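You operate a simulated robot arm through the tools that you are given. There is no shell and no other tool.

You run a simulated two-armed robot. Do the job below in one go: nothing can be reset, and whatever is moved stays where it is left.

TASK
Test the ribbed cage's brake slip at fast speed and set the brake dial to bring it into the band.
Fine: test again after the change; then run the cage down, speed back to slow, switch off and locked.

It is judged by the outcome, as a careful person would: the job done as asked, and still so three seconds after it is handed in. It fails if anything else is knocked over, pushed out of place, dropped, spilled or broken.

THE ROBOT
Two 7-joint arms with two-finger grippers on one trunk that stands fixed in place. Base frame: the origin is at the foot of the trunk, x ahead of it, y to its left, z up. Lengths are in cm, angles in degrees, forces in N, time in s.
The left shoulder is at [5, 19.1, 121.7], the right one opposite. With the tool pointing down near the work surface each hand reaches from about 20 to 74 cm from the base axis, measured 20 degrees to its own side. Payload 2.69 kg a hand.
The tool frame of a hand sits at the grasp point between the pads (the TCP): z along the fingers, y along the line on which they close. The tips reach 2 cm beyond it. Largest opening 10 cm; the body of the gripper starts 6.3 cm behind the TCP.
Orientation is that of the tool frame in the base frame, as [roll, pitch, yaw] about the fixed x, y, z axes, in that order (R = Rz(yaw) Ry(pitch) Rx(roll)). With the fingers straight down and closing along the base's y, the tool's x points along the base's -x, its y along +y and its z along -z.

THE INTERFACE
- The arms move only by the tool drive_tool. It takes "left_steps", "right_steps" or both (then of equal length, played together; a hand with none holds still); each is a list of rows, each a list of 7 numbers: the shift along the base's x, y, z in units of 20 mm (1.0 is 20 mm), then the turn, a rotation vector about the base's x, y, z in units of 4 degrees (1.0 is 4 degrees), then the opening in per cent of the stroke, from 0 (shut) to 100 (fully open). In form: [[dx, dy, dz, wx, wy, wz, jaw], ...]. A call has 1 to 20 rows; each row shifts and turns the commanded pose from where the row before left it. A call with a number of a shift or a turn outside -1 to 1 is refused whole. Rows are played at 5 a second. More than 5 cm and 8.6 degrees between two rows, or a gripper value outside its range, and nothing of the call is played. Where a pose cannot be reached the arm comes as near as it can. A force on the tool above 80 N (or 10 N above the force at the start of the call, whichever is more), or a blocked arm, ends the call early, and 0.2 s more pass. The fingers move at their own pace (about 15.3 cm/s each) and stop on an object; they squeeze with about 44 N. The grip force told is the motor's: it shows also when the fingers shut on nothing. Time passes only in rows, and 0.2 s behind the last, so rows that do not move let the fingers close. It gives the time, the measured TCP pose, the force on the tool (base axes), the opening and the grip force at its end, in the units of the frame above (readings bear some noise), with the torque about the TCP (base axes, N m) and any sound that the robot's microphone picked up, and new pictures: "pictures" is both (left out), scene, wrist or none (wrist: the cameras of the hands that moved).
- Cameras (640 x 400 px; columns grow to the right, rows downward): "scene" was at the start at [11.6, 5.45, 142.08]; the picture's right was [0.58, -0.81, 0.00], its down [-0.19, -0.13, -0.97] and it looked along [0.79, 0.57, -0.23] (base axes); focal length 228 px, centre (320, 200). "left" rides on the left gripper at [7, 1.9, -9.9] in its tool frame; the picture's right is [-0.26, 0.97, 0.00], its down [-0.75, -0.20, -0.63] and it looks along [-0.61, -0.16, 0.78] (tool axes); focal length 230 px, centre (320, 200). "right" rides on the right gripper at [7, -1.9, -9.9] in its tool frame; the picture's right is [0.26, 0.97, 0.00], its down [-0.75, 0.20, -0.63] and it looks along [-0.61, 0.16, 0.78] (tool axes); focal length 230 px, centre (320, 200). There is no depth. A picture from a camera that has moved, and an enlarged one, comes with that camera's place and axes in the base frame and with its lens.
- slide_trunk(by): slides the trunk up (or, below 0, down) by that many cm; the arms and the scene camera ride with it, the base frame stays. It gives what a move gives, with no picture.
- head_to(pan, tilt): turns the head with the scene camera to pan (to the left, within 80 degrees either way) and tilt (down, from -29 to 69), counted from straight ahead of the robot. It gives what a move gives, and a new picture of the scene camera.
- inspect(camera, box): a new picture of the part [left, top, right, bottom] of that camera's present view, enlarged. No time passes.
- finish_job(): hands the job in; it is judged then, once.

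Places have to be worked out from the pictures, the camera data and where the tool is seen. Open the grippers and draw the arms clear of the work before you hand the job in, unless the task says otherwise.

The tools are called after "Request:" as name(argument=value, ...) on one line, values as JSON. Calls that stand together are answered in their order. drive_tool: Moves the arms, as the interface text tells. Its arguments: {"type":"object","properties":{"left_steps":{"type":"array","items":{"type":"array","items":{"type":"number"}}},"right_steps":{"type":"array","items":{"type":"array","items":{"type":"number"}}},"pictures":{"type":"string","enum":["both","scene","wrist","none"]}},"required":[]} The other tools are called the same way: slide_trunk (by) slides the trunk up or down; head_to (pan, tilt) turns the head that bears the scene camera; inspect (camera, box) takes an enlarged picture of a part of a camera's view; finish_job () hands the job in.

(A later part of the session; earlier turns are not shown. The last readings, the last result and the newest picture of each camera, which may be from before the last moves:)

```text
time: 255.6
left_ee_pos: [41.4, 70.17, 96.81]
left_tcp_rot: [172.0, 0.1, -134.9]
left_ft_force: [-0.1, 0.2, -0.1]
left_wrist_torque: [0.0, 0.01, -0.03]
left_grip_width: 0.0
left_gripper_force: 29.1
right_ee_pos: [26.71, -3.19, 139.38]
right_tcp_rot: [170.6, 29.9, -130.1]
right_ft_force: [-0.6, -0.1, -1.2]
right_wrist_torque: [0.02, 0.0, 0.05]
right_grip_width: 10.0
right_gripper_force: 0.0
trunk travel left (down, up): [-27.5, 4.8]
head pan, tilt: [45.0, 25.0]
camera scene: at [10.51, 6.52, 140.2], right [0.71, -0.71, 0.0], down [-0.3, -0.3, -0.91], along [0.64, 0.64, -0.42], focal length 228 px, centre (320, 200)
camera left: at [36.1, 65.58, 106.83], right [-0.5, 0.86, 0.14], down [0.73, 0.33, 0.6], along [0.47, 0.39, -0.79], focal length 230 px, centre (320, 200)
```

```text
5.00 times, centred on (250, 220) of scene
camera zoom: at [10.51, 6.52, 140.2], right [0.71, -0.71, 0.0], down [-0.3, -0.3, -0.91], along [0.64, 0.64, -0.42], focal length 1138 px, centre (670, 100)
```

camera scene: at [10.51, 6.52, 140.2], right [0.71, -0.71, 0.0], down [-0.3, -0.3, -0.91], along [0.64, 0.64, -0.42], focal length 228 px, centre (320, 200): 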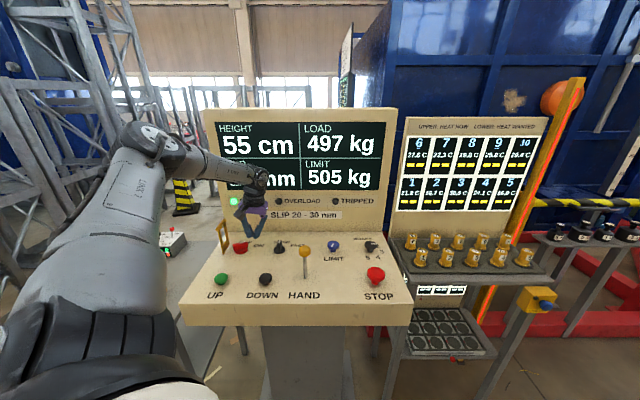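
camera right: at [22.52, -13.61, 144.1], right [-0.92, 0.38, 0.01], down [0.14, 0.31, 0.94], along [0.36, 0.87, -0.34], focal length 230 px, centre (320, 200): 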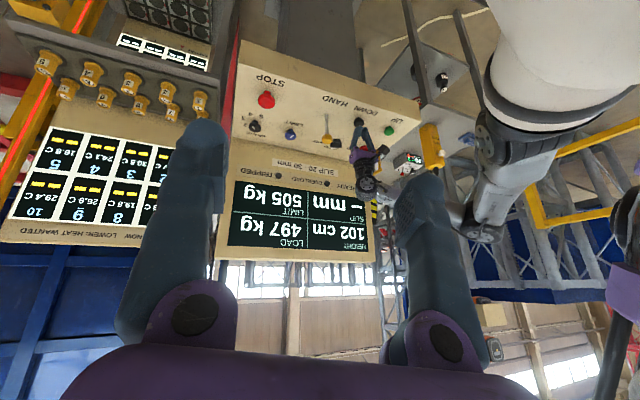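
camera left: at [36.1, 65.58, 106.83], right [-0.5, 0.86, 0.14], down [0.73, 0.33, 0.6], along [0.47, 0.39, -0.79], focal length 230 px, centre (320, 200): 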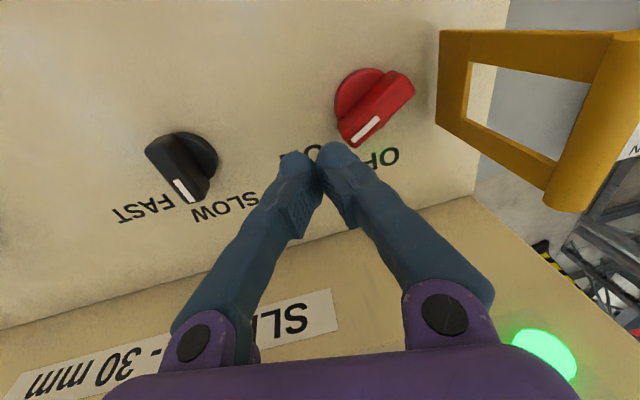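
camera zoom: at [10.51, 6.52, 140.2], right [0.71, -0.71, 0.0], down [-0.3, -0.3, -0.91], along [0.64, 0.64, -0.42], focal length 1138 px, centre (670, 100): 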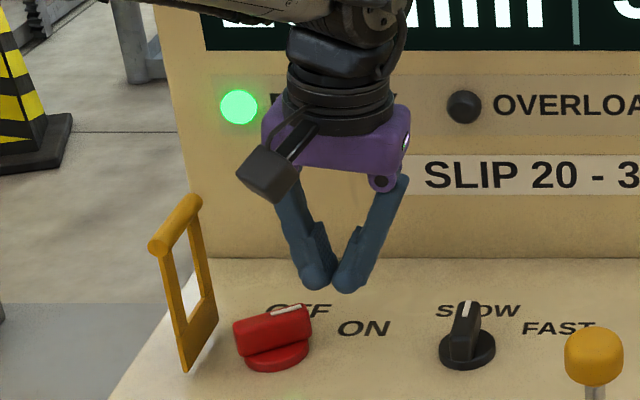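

The closed tips are right of the red flag's end with READY still lit. I'll shift 5 mm toward me, lower to z≈93.6 and push left about 3 cm to turn the key OFF.

Request:
drive_tool(left_steps=[[-0.17, -0.17, -0.8, 0, 0, 0, 0], [0, 0, -0.8, 0, 0, 0, 0], [-0.106, 0.106, 0, 0, 0, 0, 0], [-0.106, 0.106, 0, 0, 0, 0, 0], [-0.106, 0.106, 0, 0, 0, 0, 0], [-0.106, 0.106, 0, 0, 0, 0, 0], [-0.106, 0.106, 0, 0, 0, 0, 0], [-0.106, 0.106, 0, 0, 0, 0, 0], [-0.106, 0.106, 0, 0, 0, 0, 0], [-0.106, 0.106, 0, 0, 0, 0, 0], [-0.106, 0.106, 0, 0, 0, 0, 0], [-0.106, 0.106, 0, 0, 0, 0, 0]], pictures="both")

Request:
inspect(camera="scene", box=[200, 180, 300, 260])

```text
time: 258.2
left_ee_pos: [39.44, 71.26, 93.73]
left_tcp_rot: [172.5, -0.2, -134.9]
left_ft_force: [22.7, -34.4, -10.5]
left_wrist_torque: [-0.26, -0.24, 0.52]
left_grip_width: 0.01
left_gripper_force: 29.4
right_ee_pos: [26.98, -3.58, 139.26]
right_tcp_rot: [170.3, 29.9, -130.4]
right_ft_force: [0.3, -0.2, 0.2]
right_wrist_torque: [0.02, 0.04, 0.03]
right_grip_width: 9.97
right_gripper_force: 0.0
trunk travel left (down, up): [-27.5, 4.8]
head pan, tilt: [45.0, 25.0]
camera scene: at [10.86, 6.26, 140.17], right [0.71, -0.71, 0.0], down [-0.3, -0.3, -0.91], along [0.64, 0.64, -0.42], focal length 228 px, centre (320, 200)
camera left: at [34.12, 66.81, 103.77], right [-0.5, 0.86, 0.12], down [0.73, 0.33, 0.6], along [0.47, 0.39, -0.79], focal length 230 px, centre (320, 200)
```

scene: 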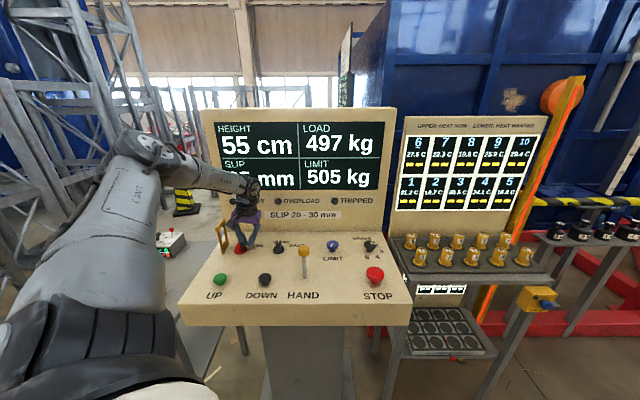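
left: 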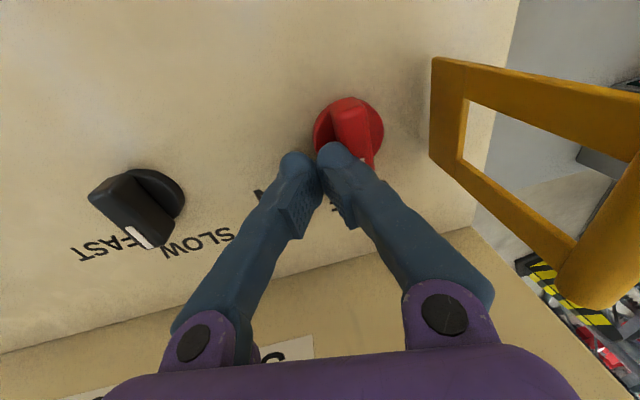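

```text
5.00 times, centred on (250, 220) of scene
camera zoom: at [10.86, 6.26, 140.17], right [0.71, -0.71, 0.0], down [-0.3, -0.3, -0.91], along [0.64, 0.64, -0.42], focal length 1138 px, centre (670, 100)
```

zoom: 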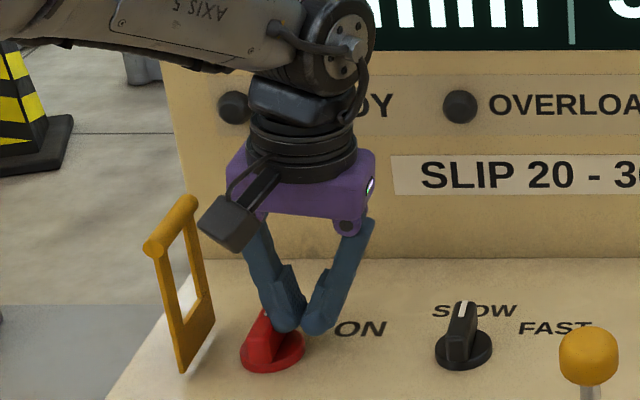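

READY is out and the key flag stands at OFF. I'll back off, rise, level the hand, open the jaws and hover over the yellow hasp so the fingers straddle its top bar.

Request:
drive_tool(left_steps=[[0.07, -0.07, 0, 0, 0, 0, 0], [0.14, -0.14, 0, 0, 0, 0, 0], [0.14, -0.14, 0, 0, 0, 0, 0], [0, 0, 1, 0, 0, 0, 0], [0, 0, 1, 0, 0, 0, 0], [0, 0, 1, 0, 0, 0, 0], [0, 0, 1, 0, 0, 0, 0], [0, 0, 1, 0, 0, 0, 0], [0, 0, 1, 0, 0, 0, 0], [0, 0, 0.4, 0, 0, 0, 30], [-0.85, 0.65, 0, -0.354, -0.354, 0, 60], [-0.85, 0.65, 0, -0.354, -0.354, 0, 60], [-0.85, 0.65, 0, -0.354, -0.354, 0, 60], [-0.85, 0.65, 0, -0.354, -0.354, 0, 60], [0, 0, 0, 0, 0, 0, 60]], pictures="both")

Request:
inspect(camera="scene", box=[190, 170, 310, 270])

```text
time: 261.4
left_ee_pos: [32.81, 76.43, 106.45]
left_tcp_rot: [-180.0, 0.0, -135.0]
left_ft_force: [0.1, 0.9, 0.4]
left_wrist_torque: [-0.02, 0.01, 0.01]
left_grip_width: 5.99
left_gripper_force: 0.0
right_ee_pos: [26.72, -3.27, 139.38]
right_tcp_rot: [170.6, 29.8, -130.0]
right_ft_force: [0.0, 0.7, -0.6]
right_wrist_torque: [-0.02, 0.05, 0.0]
right_grip_width: 9.97
right_gripper_force: 0.0
trunk travel left (down, up): [-27.5, 4.8]
head pan, tilt: [45.0, 25.0]
camera scene: at [10.54, 6.52, 140.19], right [0.71, -0.71, 0.0], down [-0.3, -0.3, -0.91], along [0.64, 0.64, -0.42], focal length 228 px, centre (320, 200)
camera left: at [26.59, 72.82, 116.31], right [-0.5, 0.86, 0.0], down [0.67, 0.39, 0.63], along [0.54, 0.32, -0.78], focal length 230 px, centre (320, 200)
```

scene: 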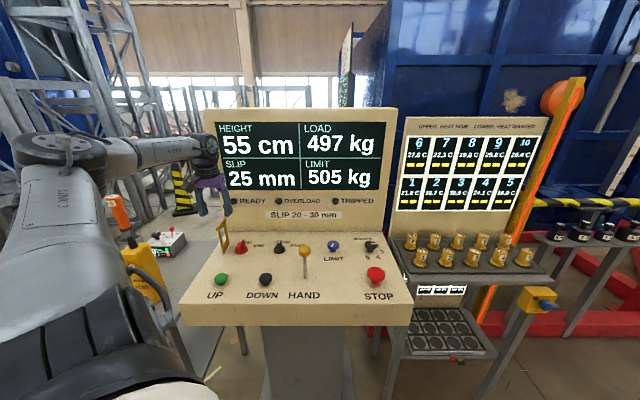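
left: 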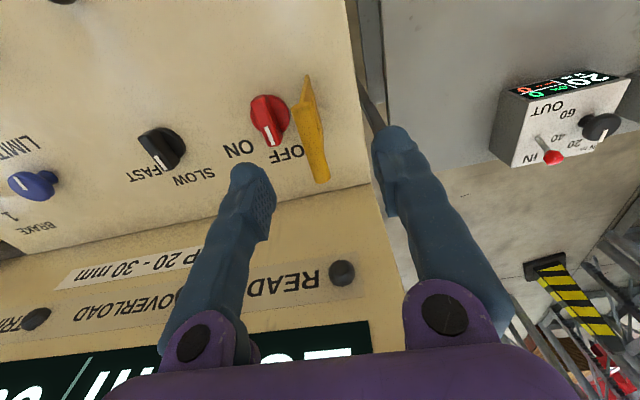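

```text
4.00 times, centred on (250, 220) of scene
camera zoom: at [10.54, 6.52, 140.19], right [0.71, -0.71, 0.0], down [-0.3, -0.3, -0.91], along [0.64, 0.64, -0.42], focal length 910 px, centre (600, 120)
```

zoom: 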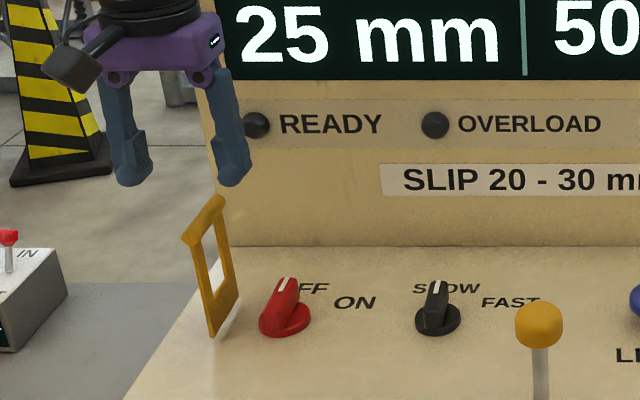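

READY is out, the key is at OFF and SLIP 25 mm is still shown. The hasp bar (u≈−30.4, z≈100.7) lies between the fingers. I'll descend around it and start swinging it right with the left finger.

Request:
drive_tool(left_steps=[[0, 0, -0.9, 0, 0, 0, 60], [0, 0, -0.9, 0, 0, 0, 60], [0, 0, -0.9, 0, 0, 0, 60], [0.442, -0.442, 0.05, 0, 0, 0, 60], [0.442, -0.442, 0.05, 0, 0, 0, 60], [0.442, -0.442, -0.075, 0, 0, 0, 60], [0.442, -0.442, -0.075, 0, 0, 0, 60]], pictures="both")

Request:
inspect(camera="scene", box=[190, 170, 310, 270])

```text
time: 263.0
left_ee_pos: [36.37, 72.94, 101.0]
left_tcp_rot: [179.9, 0.0, -135.0]
left_ft_force: [-0.1, -0.1, -0.7]
left_wrist_torque: [-0.04, 0.0, -0.02]
left_grip_width: 6.0
left_gripper_force: 0.3
right_ee_pos: [26.72, -3.24, 139.31]
right_tcp_rot: [170.6, 29.9, -130.0]
right_ft_force: [-0.3, 0.7, -0.2]
right_wrist_torque: [0.01, 0.02, -0.04]
right_grip_width: 9.99
right_gripper_force: 0.1
trunk travel left (down, up): [-27.5, 4.8]
head pan, tilt: [45.0, 25.0]
camera scene: at [10.54, 6.53, 140.19], right [0.71, -0.71, 0.0], down [-0.3, -0.3, -0.91], along [0.64, 0.64, -0.42], focal length 228 px, centre (320, 200)
camera left: at [30.16, 69.38, 110.83], right [-0.5, 0.86, 0.0], down [0.67, 0.39, 0.63], along [0.54, 0.32, -0.78], focal length 230 px, centre (320, 200)
```

scene: 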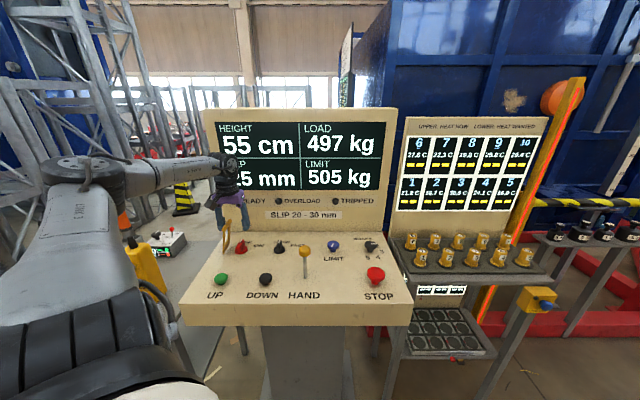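
left: 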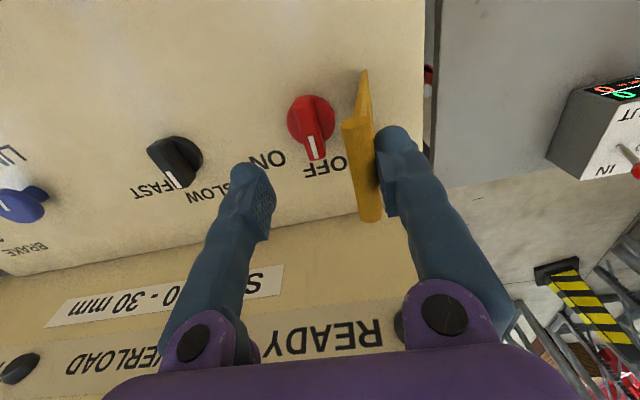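

```text
4.00 times, centred on (250, 220) of scene
camera zoom: at [10.54, 6.53, 140.19], right [0.71, -0.71, 0.0], down [-0.3, -0.3, -0.91], along [0.64, 0.64, -0.42], focal length 910 px, centre (600, 120)
```

zoom: 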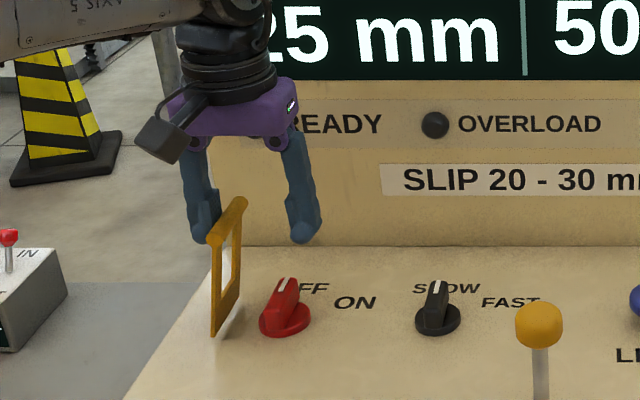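

The hasp is swinging right with almost no force. I'll follow its arc right and down.

Request:
drive_tool(left_steps=[[0.414, -0.414, -0.25, 0, 0, 0, 60], [0.414, -0.414, -0.25, 0, 0, 0, 60], [0.354, -0.354, -0.375, 0, 0, 0, 60], [0.354, -0.354, -0.375, 0, 0, 0, 60], [0, 0, 0, 0, 0, 0, 60]], pictures="both")

Request:
inspect(camera="scene", box=[190, 170, 310, 270])

```text
time: 264.2
left_ee_pos: [39.29, 69.88, 98.56]
left_tcp_rot: [180.0, 0.0, -134.9]
left_ft_force: [0.4, 0.3, -1.0]
left_wrist_torque: [-0.02, 0.05, -0.02]
left_grip_width: 6.01
left_gripper_force: 0.1
right_ee_pos: [26.65, -3.26, 139.35]
right_tcp_rot: [170.6, 29.9, -130.1]
right_ft_force: [0.1, 0.5, 0.3]
right_wrist_torque: [-0.01, -0.01, -0.02]
right_grip_width: 10.01
right_gripper_force: 0.0
trunk travel left (down, up): [-27.5, 4.8]
head pan, tilt: [45.0, 25.0]
camera scene: at [10.51, 6.54, 140.2], right [0.71, -0.71, 0.0], down [-0.3, -0.3, -0.91], along [0.64, 0.64, -0.42], focal length 228 px, centre (320, 200)
camera left: at [33.18, 66.25, 108.3], right [-0.5, 0.86, 0.0], down [0.67, 0.39, 0.63], along [0.54, 0.32, -0.78], focal length 230 px, centre (320, 200)
```

scene: 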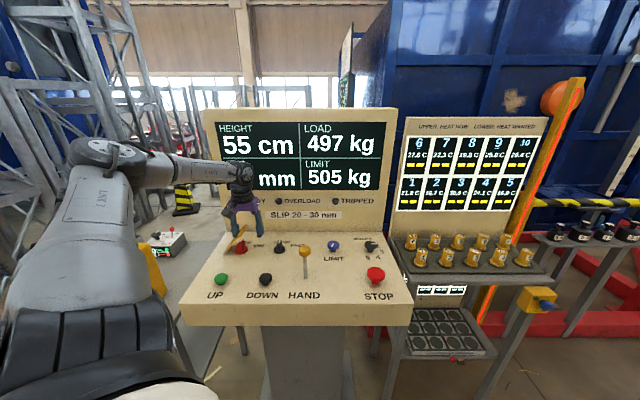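
left: 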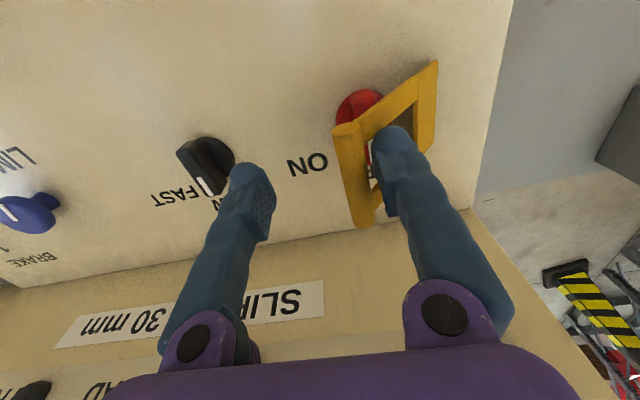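

```text
4.00 times, centred on (250, 220) of scene
camera zoom: at [10.51, 6.54, 140.2], right [0.71, -0.71, 0.0], down [-0.3, -0.3, -0.91], along [0.64, 0.64, -0.42], focal length 910 px, centre (600, 120)
```

zoom: 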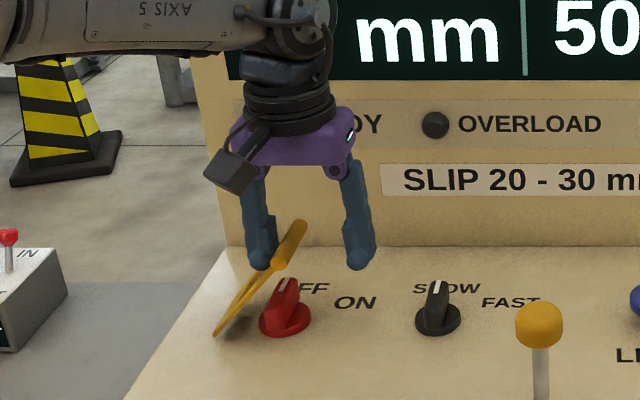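

The hasp is past 45° with the key flag in line with its window. A bit further along the arc, then lift clear.

Request:
drive_tool(left_steps=[[0.272, -0.272, -0.5, 0, 0, 0, 60], [0.272, -0.272, -0.5, 0, 0, 0, 60], [0.15, -0.15, -0.1, 0, 0, 0, 60], [0, 0, 0, 0, 0, 0, 60], [0, 0, 0.8, 0, 0, 0, 60], [0, 0, 1, 0, 0, 0, 60], [0, 0, 1, 0, 0, 0, 30], [0, 0, 1, 0, 0, 0, 0], [0, 0, 0, 0, 0, 0, 0]], pictures="both")

Request:
inspect(camera="scene", box=[190, 170, 310, 270])

```text
time: 266.2
left_ee_pos: [40.68, 68.61, 103.86]
left_tcp_rot: [-179.9, 0.0, -134.9]
left_ft_force: [0.9, -0.9, -0.3]
left_wrist_torque: [-0.03, 0.0, 0.01]
left_grip_width: 0.01
left_gripper_force: 29.7
right_ee_pos: [26.79, -3.21, 139.28]
right_tcp_rot: [170.6, 29.8, -130.1]
right_ft_force: [0.1, -0.5, 1.1]
right_wrist_torque: [-0.01, 0.0, -0.01]
right_grip_width: 9.99
right_gripper_force: 0.0
trunk travel left (down, up): [-27.5, 4.8]
head pan, tilt: [45.0, 25.0]
camera scene: at [10.53, 6.56, 140.19], right [0.71, -0.71, 0.0], down [-0.3, -0.3, -0.91], along [0.64, 0.64, -0.42], focal length 228 px, centre (320, 200)
camera left: at [34.52, 64.93, 113.78], right [-0.5, 0.86, 0.0], down [0.67, 0.39, 0.63], along [0.54, 0.32, -0.78], focal length 230 px, centre (320, 200)
```

scene: 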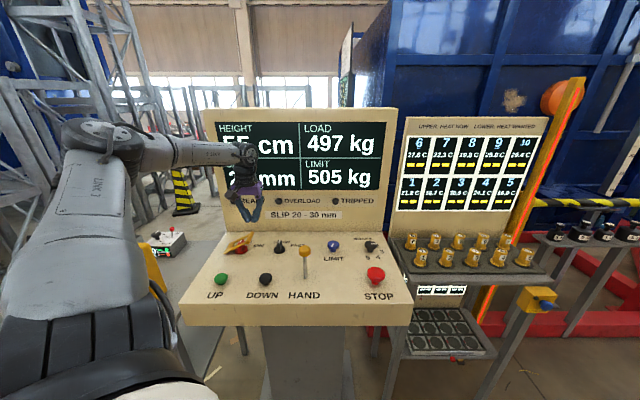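
left: 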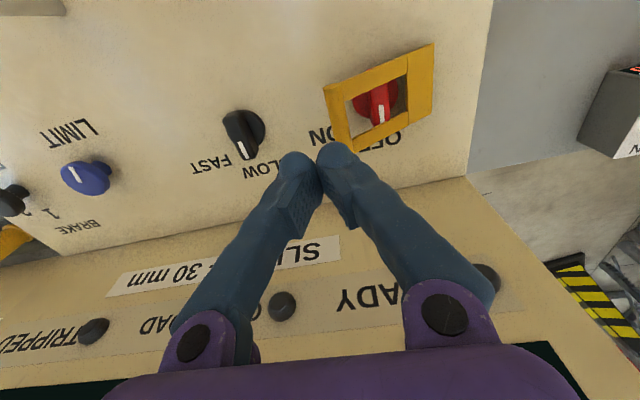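

```text
4.00 times, centred on (250, 220) of scene
camera zoom: at [10.53, 6.56, 140.19], right [0.71, -0.71, 0.0], down [-0.3, -0.3, -0.91], along [0.64, 0.64, -0.42], focal length 910 px, centre (600, 120)
```

zoom: 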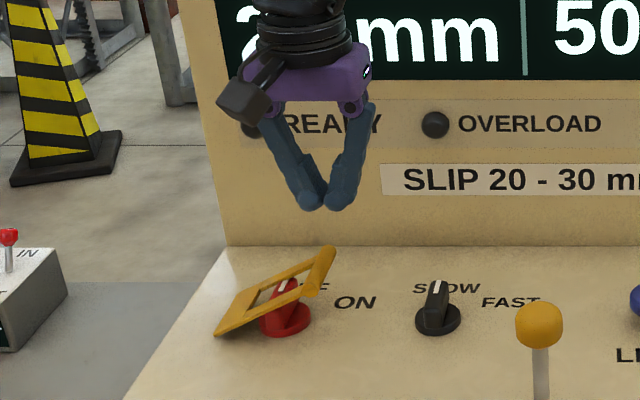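

The hasp rests at about 65°, its window over the key. I'll press its bar down from above with the closed fingertips.

Request:
drive_tool(left_steps=[[-0.4, 0.4, -0.5, 0, 0, 0, 0], [0, 0, -1, 0, 0, 0, 0], [0, 0, -1, 0, 0, 0, 0], [0, 0, -0.6, 0, 0, 0, 0], [0, 0, -0.5, 0, 0, 0, 0], [0, 0, -0.5, 0, 0, 0, 0], [0, 0, -0.4, 0, 0, 0, 0], [0, 0, 0, 0, 0, 0, 0]], pictures="both")

Request:
inspect(camera="scene", box=[190, 170, 310, 270])

```text
time: 267.8
left_ee_pos: [41.2, 69.02, 97.28]
left_tcp_rot: [-179.2, 2.2, -135.1]
left_ft_force: [10.3, -14.7, 35.7]
left_wrist_torque: [-0.03, 0.29, 0.29]
left_grip_width: 0.01
left_gripper_force: 30.0
right_ee_pos: [26.55, -3.74, 139.39]
right_tcp_rot: [170.5, 30.2, -130.2]
right_ft_force: [0.3, 0.0, 0.0]
right_wrist_torque: [-0.01, 0.0, 0.05]
right_grip_width: 10.0
right_gripper_force: 0.1
trunk travel left (down, up): [-27.5, 4.8]
head pan, tilt: [45.0, 25.0]
stopped in row 7 (left hand): the force on the tool passed its limit at 88 N (the readings are from after the stop); the commanded pose is now the measured one
camera scene: at [10.36, 6.02, 140.24], right [0.71, -0.71, 0.0], down [-0.3, -0.29, -0.91], along [0.64, 0.64, -0.42], focal length 228 px, centre (320, 200)
camera left: at [34.69, 65.28, 106.9], right [-0.5, 0.87, 0.0], down [0.65, 0.38, 0.66], along [0.57, 0.33, -0.75], focal length 230 px, centre (320, 200)
```

scene: 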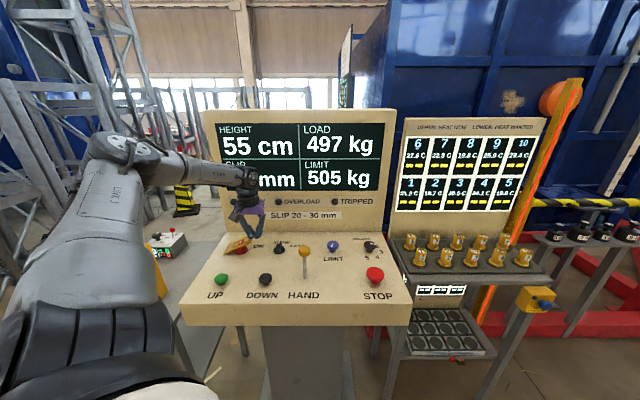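
left: 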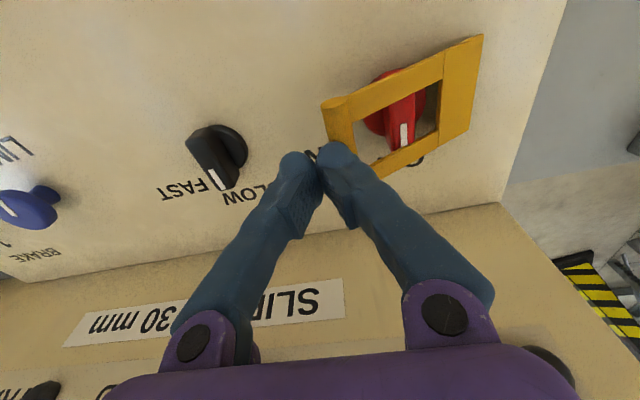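

```text
4.00 times, centred on (250, 220) of scene
camera zoom: at [10.36, 6.02, 140.24], right [0.71, -0.71, 0.0], down [-0.3, -0.29, -0.91], along [0.64, 0.64, -0.42], focal length 910 px, centre (600, 120)
```

zoom: 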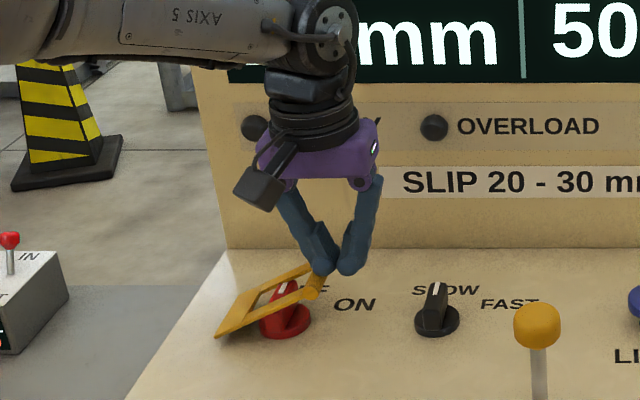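

The press stopped at 88 N: the hasp is blocked, apparently by the key flag under its frame. I'll lift off and look closely at how the window lines up with the flag.

Request:
drive_tool(left_steps=[[0, 0, 0.5, 0, 0, 0, 0], [0, 0, 1, 0, 0, 0, 0], [0, 0, 1, 0, 0, 0, 0], [0.2, -0.5, 0.5, 0, 0, 0, 0], [0.2, -0.5, 0, 0, 0, 0, 0]], pictures="both")

Request:
inspect(camera="left", box=[280, 10, 480, 170])

Request:
inspect(camera="scene", box=[205, 220, 285, 280])

```text
time: 268.9
left_ee_pos: [41.36, 67.67, 102.32]
left_tcp_rot: [180.0, 1.2, -134.8]
left_ft_force: [0.2, -0.7, -0.4]
left_wrist_torque: [0.01, 0.01, 0.02]
left_grip_width: 0.0
left_gripper_force: 29.9
right_ee_pos: [26.82, -3.36, 139.3]
right_tcp_rot: [170.5, 29.9, -130.2]
right_ft_force: [0.5, -0.5, -0.2]
right_wrist_torque: [0.02, 0.01, -0.02]
right_grip_width: 10.01
right_gripper_force: 0.0
trunk travel left (down, up): [-27.5, 4.8]
head pan, tilt: [45.0, 25.0]
camera scene: at [10.55, 6.5, 140.19], right [0.71, -0.71, 0.0], down [-0.3, -0.3, -0.91], along [0.64, 0.64, -0.42], focal length 228 px, centre (320, 200)
camera left: at [35.07, 63.85, 112.04], right [-0.5, 0.86, 0.0], down [0.66, 0.38, 0.65], along [0.56, 0.33, -0.76], focal length 230 px, centre (320, 200)
```

scene: 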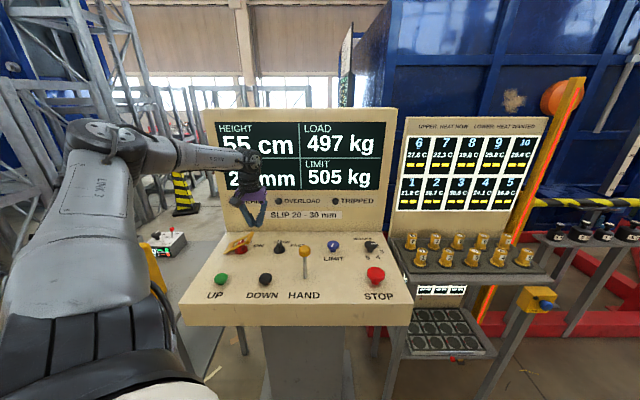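
left: 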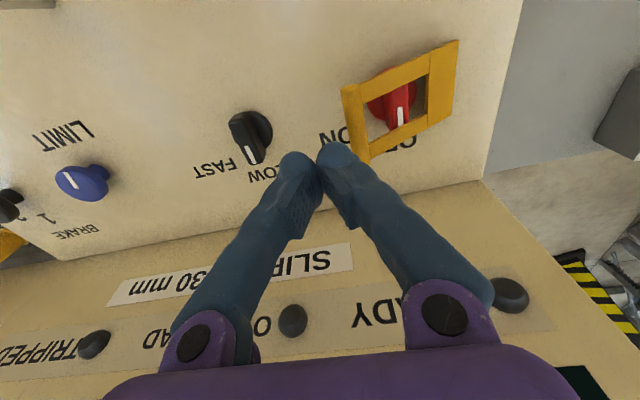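

```text
2.50 times, centred on (380, 90) of left
camera zoom: at [35.07, 63.85, 112.04], right [-0.5, 0.86, 0.0], down [0.66, 0.38, 0.65], along [0.56, 0.33, -0.76], focal length 575 px, centre (170, 475)
```

zoom: 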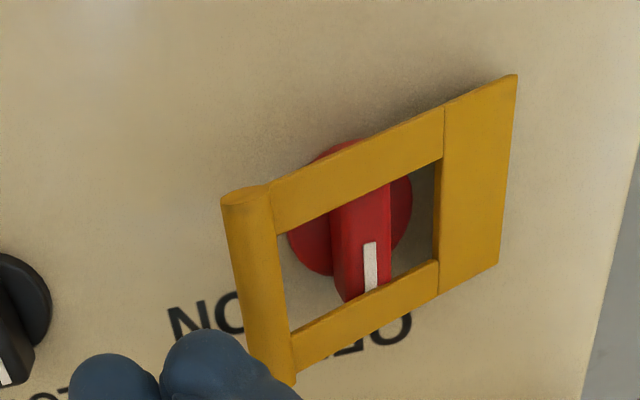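

```text
6.67 times, centred on (245, 250) of scene
camera zoom: at [10.55, 6.5, 140.19], right [0.71, -0.71, 0.0], down [-0.3, -0.3, -0.91], along [0.64, 0.64, -0.42], focal length 1518 px, centre (820, -133)
```

zoom: 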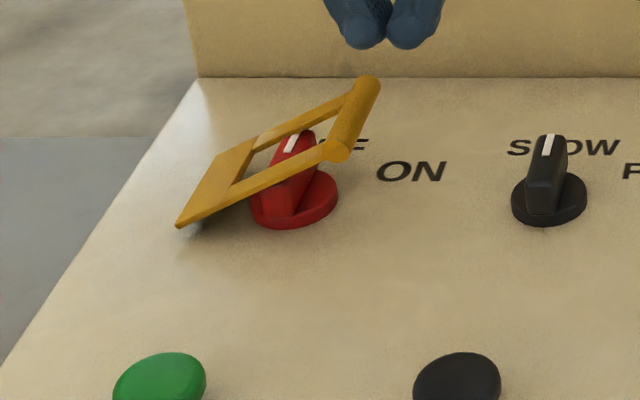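

The hasp stops at about 28° above the panel with its frame over the key flag. I want a low side view to see whether something holds it off or this is its closed stop. I'll bring the left hand back in front of the desk, tilted to look nearly level.

Request:
drive_tool(left_steps=[[-0.95, -0.535, 0.1, 0.643, -0.643, 0, 0], [-0.95, -0.535, 0.1, 0.643, -0.643, 0, 0], [-0.95, -0.535, 0.1, 0.643, -0.643, 0, 0], [-0.95, -0.535, 0, 0.643, -0.643, 0, 0], [-0.95, -0.535, 0, 0.643, -0.643, 0, 0], [-0.95, -0.535, 0, 0.643, -0.643, 0, 0], [-0.95, -0.535, 0, 0.643, -0.643, 0, 0], [-0.95, -0.535, -0.1, 0.643, -0.643, 0, 0], [-0.95, -0.535, -0.3, 0.643, -0.643, 0, 0], [-0.95, -0.535, -0.3, 0.643, -0.643, 0, 0], [-0.95, -0.535, -0.3, 0.643, -0.643, 0, 0], [0, 0, 0, 0, 0, 0, 0]], pictures="both")

```text
time: 271.6
left_ee_pos: [21.1, 57.77, 100.41]
left_tcp_rot: [-179.6, 41.2, -134.8]
left_ft_force: [0.6, 0.5, -0.3]
left_wrist_torque: [-0.01, -0.04, 0.01]
left_grip_width: 0.0
left_gripper_force: 29.5
left hand out of reach, approached as far as the arm can: row 11
right_ee_pos: [26.78, -3.28, 139.33]
right_tcp_rot: [170.5, 30.0, -130.1]
right_ft_force: [-0.4, 0.4, 0.0]
right_wrist_torque: [-0.01, 0.03, 0.03]
right_grip_width: 10.02
right_gripper_force: 0.1
trunk travel left (down, up): [-27.5, 4.8]
head pan, tilt: [45.0, 25.0]
camera scene: at [10.55, 6.49, 140.2], right [0.71, -0.71, 0.0], down [-0.3, -0.3, -0.91], along [0.64, 0.64, -0.42], focal length 228 px, centre (320, 200)
camera left: at [11.57, 50.82, 103.21], right [-0.55, 0.82, 0.17], down [0.25, -0.03, 0.97], along [0.8, 0.57, -0.18], focal length 230 px, centre (320, 200)
```

scene: 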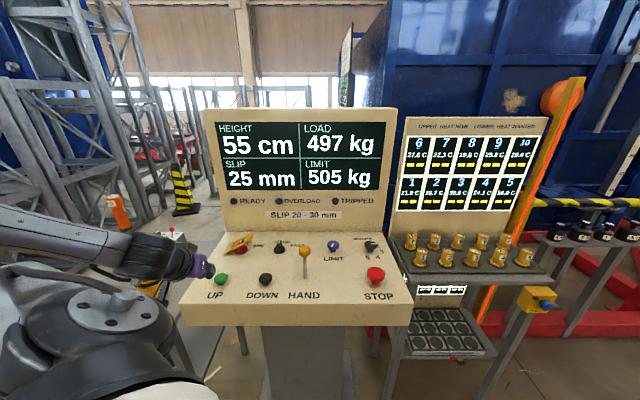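
left: 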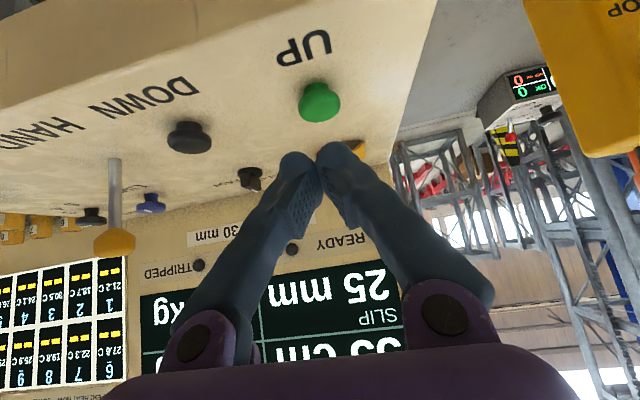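

The fingers hide the hasp. I'll open them wide to look between them.

Request:
drive_tool(left_steps=[[0, 0, 0, 0, 0, 0, 60], [0, 0, 0, 0, 0, 0, 100], [0, 0, 0, 0, 0, 0, 100], [0, 0, 0, 0, 0, 0, 100]], pictures="wrist")

Request:
inspect(camera="left", box=[240, 80, 440, 200])

Request:
inspect(camera="scene", box=[205, 220, 285, 280])

```text
time: 272.6
left_ee_pos: [21.2, 57.85, 100.37]
left_tcp_rot: [-179.8, 41.2, -134.8]
left_ft_force: [0.4, 0.7, -0.5]
left_wrist_torque: [-0.01, 0.0, 0.0]
left_grip_width: 9.99
left_gripper_force: 0.0
right_ee_pos: [26.75, -3.24, 139.38]
right_tcp_rot: [170.6, 29.8, -130.1]
right_ft_force: [-0.5, -0.6, -0.1]
right_wrist_torque: [-0.01, -0.02, 0.07]
right_grip_width: 9.99
right_gripper_force: 0.1
trunk travel left (down, up): [-27.5, 4.8]
head pan, tilt: [45.0, 25.0]
camera left: at [11.56, 50.87, 103.21], right [-0.55, 0.82, 0.17], down [0.25, -0.03, 0.97], along [0.8, 0.57, -0.18], focal length 230 px, centre (320, 200)
```

left: 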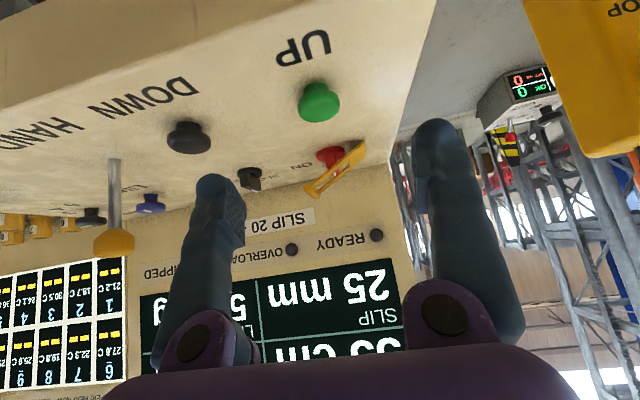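

```text
3.20 times, centred on (340, 140) of left
camera zoom: at [11.56, 50.87, 103.21], right [-0.55, 0.82, 0.17], down [0.25, -0.03, 0.97], along [0.8, 0.57, -0.18], focal length 736 px, centre (256, 392)
```

zoom: 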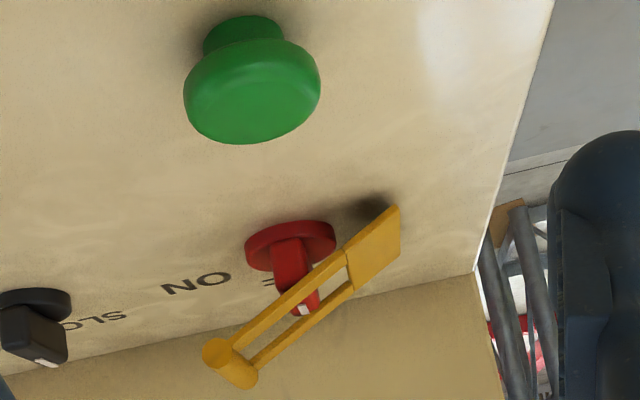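

```text
6.67 times, centred on (245, 250) of scene
camera zoom: at [10.52, 6.54, 140.2], right [0.71, -0.71, 0.0], down [-0.3, -0.3, -0.91], along [0.64, 0.64, -0.42], focal length 1518 px, centre (820, -133)
```

zoom: 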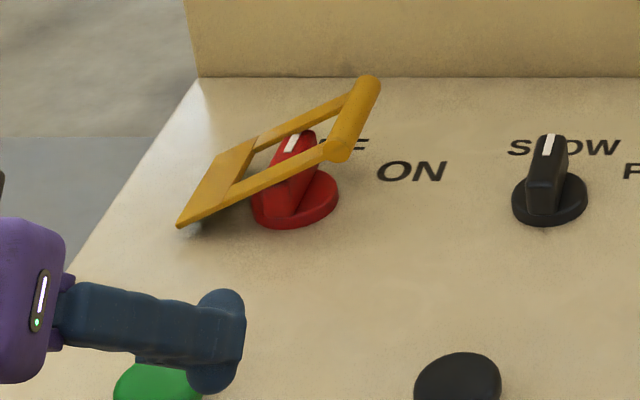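

The low view shows the near bar crossing right at the top of the key flag. I'll zoom in closer there.

Request:
inspect(camera="left", box=[295, 135, 375, 195])

Request:
inspect(camera="right", box=[330, 90, 410, 150])

```text
6.67 times, centred on (335, 165) of left
camera zoom: at [11.56, 50.87, 103.21], right [-0.55, 0.82, 0.17], down [0.25, -0.03, 0.97], along [0.8, 0.57, -0.18], focal length 1534 px, centre (220, 433)
```

zoom: 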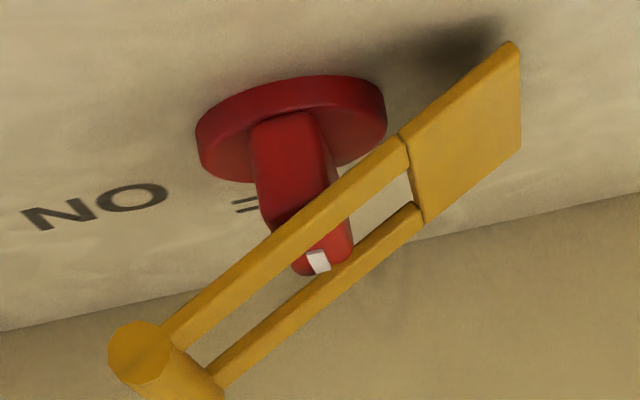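

```text
6.67 times, centred on (370, 120) of right
camera zoom: at [22.54, -13.59, 144.1], right [-0.92, 0.38, 0.01], down [0.14, 0.31, 0.94], along [0.36, 0.87, -0.34], focal length 1534 px, centre (-13, 733)
```

zoom: 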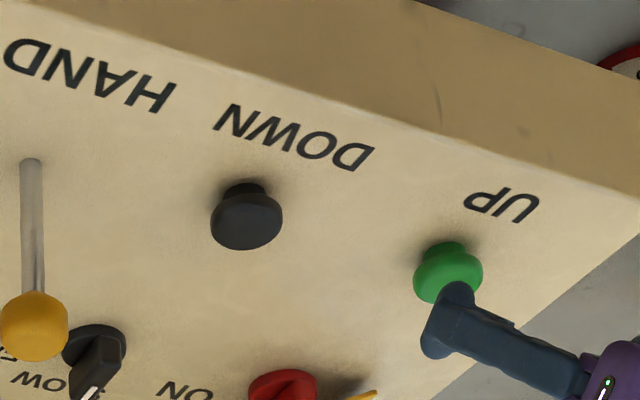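

The near bar of the hasp lies right on top of the key flag, so the flag at OFF is what it rests on. To make sure it is fully home I'll press once more, centred on the bar and gently. First bring the hand back above it.

Request:
drive_tool(left_steps=[[0, 0, 0.5, 0, 0, 0, 40], [0.83, 0.547, 0.3, -0.643, 0.643, 0, 0], [0.83, 0.547, 0.3, -0.643, 0.643, 0, 0], [0.83, 0.547, 0.3, -0.643, 0.643, 0, 0], [0.83, 0.547, 0.3, -0.643, 0.643, 0, 0], [0.83, 0.547, 0.3, -0.643, 0.643, 0, 0], [0.83, 0.547, 0.3, -0.643, 0.643, 0, 0], [0.83, 0.547, 0, -0.643, 0.643, 0, 0], [0.83, 0.547, 0, -0.643, 0.643, 0, 0], [0.83, 0.547, 0, -0.643, 0.643, 0, 0], [0.83, 0.547, 0, -0.643, 0.643, 0, 0], [0.83, 0.547, 0, -0.643, 0.643, 0, 0], [0, 0, 0, 0, 0, 0, 0]], pictures="both")

Request:
inspect(camera="left", box=[240, 20, 480, 200])

```text
time: 275.4
left_ee_pos: [39.33, 69.84, 105.03]
left_tcp_rot: [-179.8, 1.2, -134.8]
left_ft_force: [0.0, 0.3, -0.5]
left_wrist_torque: [-0.01, 0.0, 0.03]
left_grip_width: 0.02
left_gripper_force: 29.1
right_ee_pos: [26.6, -3.25, 139.41]
right_tcp_rot: [170.6, 29.9, -130.1]
right_ft_force: [0.7, 0.8, 0.0]
right_wrist_torque: [-0.02, -0.01, 0.0]
right_grip_width: 10.01
right_gripper_force: 0.1
trunk travel left (down, up): [-27.5, 4.8]
head pan, tilt: [45.0, 25.0]
camera scene: at [10.47, 6.52, 140.2], right [0.71, -0.71, 0.0], down [-0.3, -0.3, -0.91], along [0.64, 0.64, -0.42], focal length 228 px, centre (320, 200)
camera left: at [32.95, 66.16, 114.73], right [-0.5, 0.86, 0.0], down [0.66, 0.38, 0.65], along [0.56, 0.33, -0.76], focal length 230 px, centre (320, 200)
```

scene: 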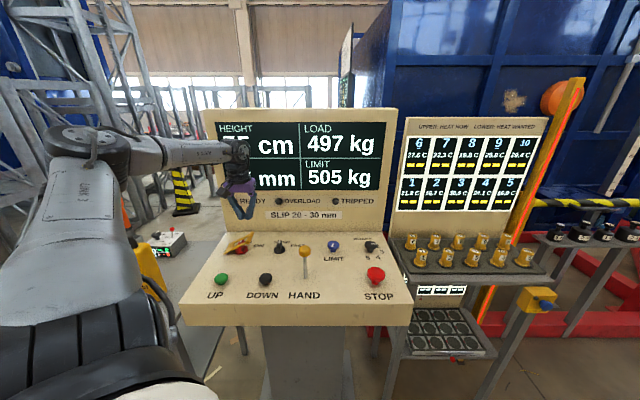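
left: 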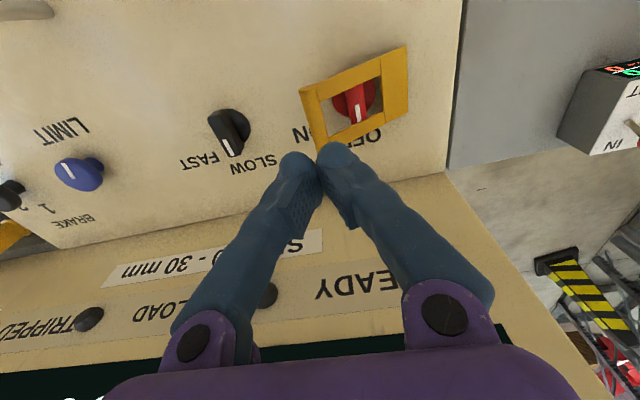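

```text
2.22 times, centred on (360, 110) of left
camera zoom: at [32.95, 66.16, 114.73], right [-0.5, 0.86, 0.0], down [0.66, 0.38, 0.65], along [0.56, 0.33, -0.76], focal length 511 px, centre (231, 400)
```

zoom: 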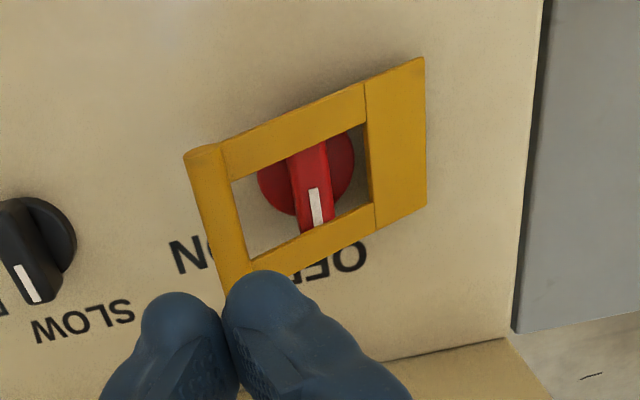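

Centred over the bar. I'll descend to just above it, then press in small steps.

Request:
drive_tool(left_steps=[[0, 0, -0.8, 0, 0, 0, 0], [0, 0, -0.8, 0, 0, 0, 0], [0, 0, -0.8, 0, 0, 0, 0], [0, 0, -0.5, 0, 0, 0, 0], [0, 0, -0.15, 0, 0, 0, 0], [0, 0, -0.15, 0, 0, 0, 0], [0, 0, -0.15, 0, 0, 0, 0]], pictures="wrist")

Request:
inspect(camera="scene", box=[205, 210, 285, 270])

```text
time: 276.9
left_ee_pos: [39.38, 69.96, 98.42]
left_tcp_rot: [-179.9, 1.2, -134.8]
left_ft_force: [-0.5, -0.1, 0.1]
left_wrist_torque: [0.0, 0.01, 0.03]
left_grip_width: 0.02
left_gripper_force: 29.9
right_ee_pos: [26.79, -3.28, 139.32]
right_tcp_rot: [170.6, 29.7, -130.1]
right_ft_force: [0.3, -0.1, -1.3]
right_wrist_torque: [0.01, -0.02, 0.01]
right_grip_width: 10.0
right_gripper_force: 0.1
trunk travel left (down, up): [-27.5, 4.8]
head pan, tilt: [45.0, 25.0]
camera left: at [32.99, 66.12, 107.95], right [-0.5, 0.86, 0.0], down [0.66, 0.38, 0.65], along [0.56, 0.33, -0.76], focal length 230 px, centre (320, 200)
```

left: 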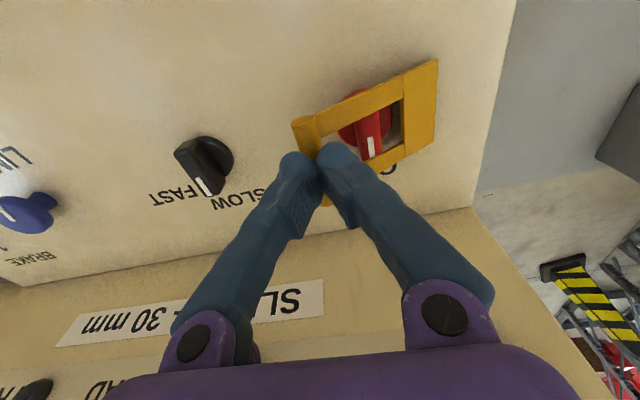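

```text
6.67 times, centred on (245, 240) of scene
camera zoom: at [10.53, 6.54, 140.2], right [0.71, -0.71, 0.0], down [-0.3, -0.3, -0.91], along [0.64, 0.64, -0.42], focal length 1518 px, centre (820, -67)
```

zoom: 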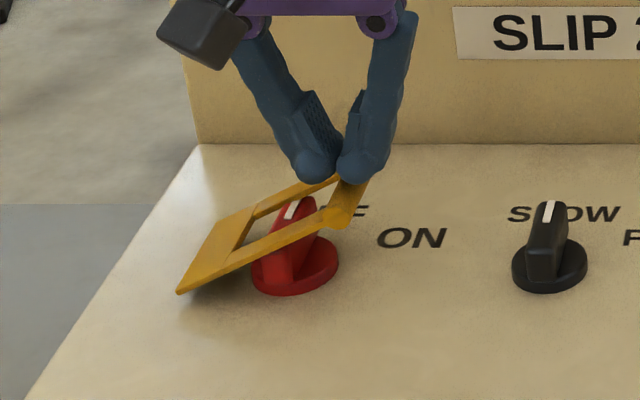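

No contact yet at tips ≈ 96.4. Continuing in small steps.

Request:
drive_tool(left_steps=[[0, 0, -0.12, 0, 0, 0, 0], [0, 0, -0.12, 0, 0, 0, 0], [0, 0, -0.12, 0, 0, 0, 0], [0, 0, -0.12, 0, 0, 0, 0]], pictures="none")

Request:
inspect(camera="scene", box=[205, 210, 285, 270])

```text
time: 277.9
left_ee_pos: [39.39, 69.81, 97.62]
left_tcp_rot: [-179.9, 1.5, -135.0]
left_ft_force: [1.1, -0.4, 12.8]
left_wrist_torque: [-0.09, 0.0, 0.06]
left_grip_width: 0.02
left_gripper_force: 29.8
right_ee_pos: [26.62, -3.39, 139.35]
right_tcp_rot: [170.5, 29.7, -130.1]
right_ft_force: [-0.1, 0.5, -0.6]
right_wrist_torque: [0.0, 0.0, 0.02]
right_grip_width: 10.0
right_gripper_force: 0.1
trunk travel left (down, up): [-27.5, 4.8]
head pan, tilt: [45.0, 25.0]
```

```text
6.67 times, centred on (245, 240) of scene
camera zoom: at [10.44, 6.38, 140.24], right [0.71, -0.71, 0.0], down [-0.3, -0.3, -0.91], along [0.64, 0.64, -0.42], focal length 1518 px, centre (820, -67)
```

zoom: 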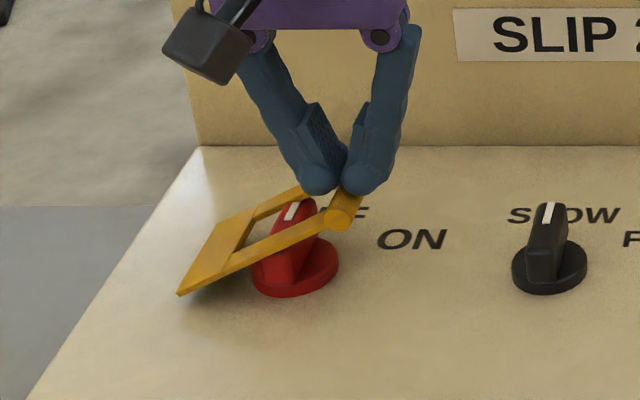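

Clean vertical contact at 12.8 N. A few more small steps to see whether the bar yields.

Request:
drive_tool(left_steps=[[0, 0, -0.1, 0, 0, 0, 0], [0, 0, -0.1, 0, 0, 0, 0], [0, 0, -0.1, 0, 0, 0, 0], [0, 0, 0, 0, 0, 0, 0]], pictures="wrist")

Request:
inspect(camera="scene", box=[205, 210, 285, 270])

```text
time: 278.9
left_ee_pos: [39.43, 69.58, 97.55]
left_tcp_rot: [-179.7, 1.9, -134.9]
left_ft_force: [8.1, 2.2, 37.8]
left_wrist_torque: [-0.23, 0.01, 0.07]
left_grip_width: 0.61
left_gripper_force: 29.9
right_ee_pos: [26.53, -3.68, 139.45]
right_tcp_rot: [170.5, 30.0, -130.2]
right_ft_force: [0.2, -0.9, -0.3]
right_wrist_torque: [-0.05, 0.04, 0.0]
right_grip_width: 9.98
right_gripper_force: 0.0
trunk travel left (down, up): [-27.5, 4.8]
head pan, tilt: [45.0, 25.0]
camera left: at [33.07, 65.81, 107.06], right [-0.5, 0.86, 0.0], down [0.66, 0.38, 0.65], along [0.56, 0.33, -0.76], focal length 230 px, centre (320, 200)
```

left: 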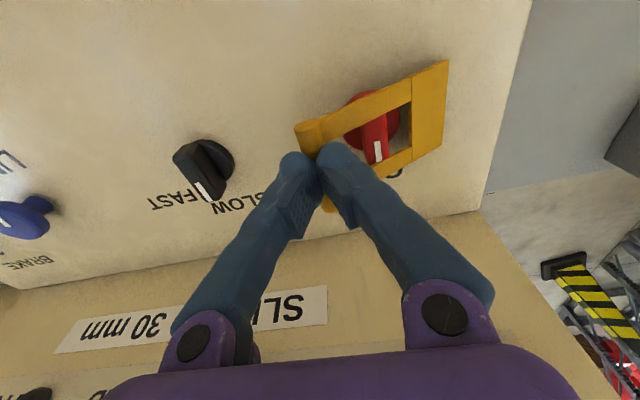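

```text
6.67 times, centred on (245, 240) of scene
camera zoom: at [10.35, 6.08, 140.26], right [0.71, -0.71, 0.0], down [-0.3, -0.3, -0.91], along [0.64, 0.64, -0.42], focal length 1518 px, centre (820, -67)
```

zoom: 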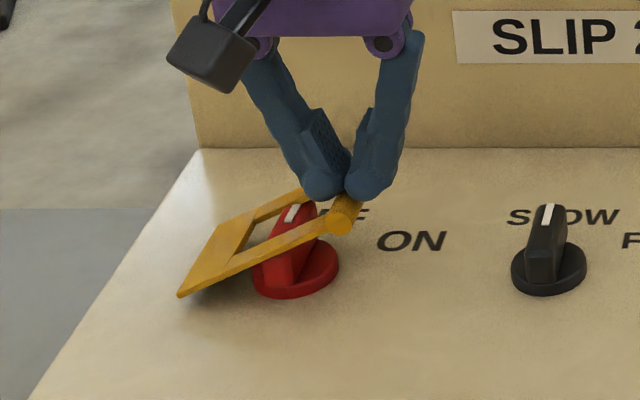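

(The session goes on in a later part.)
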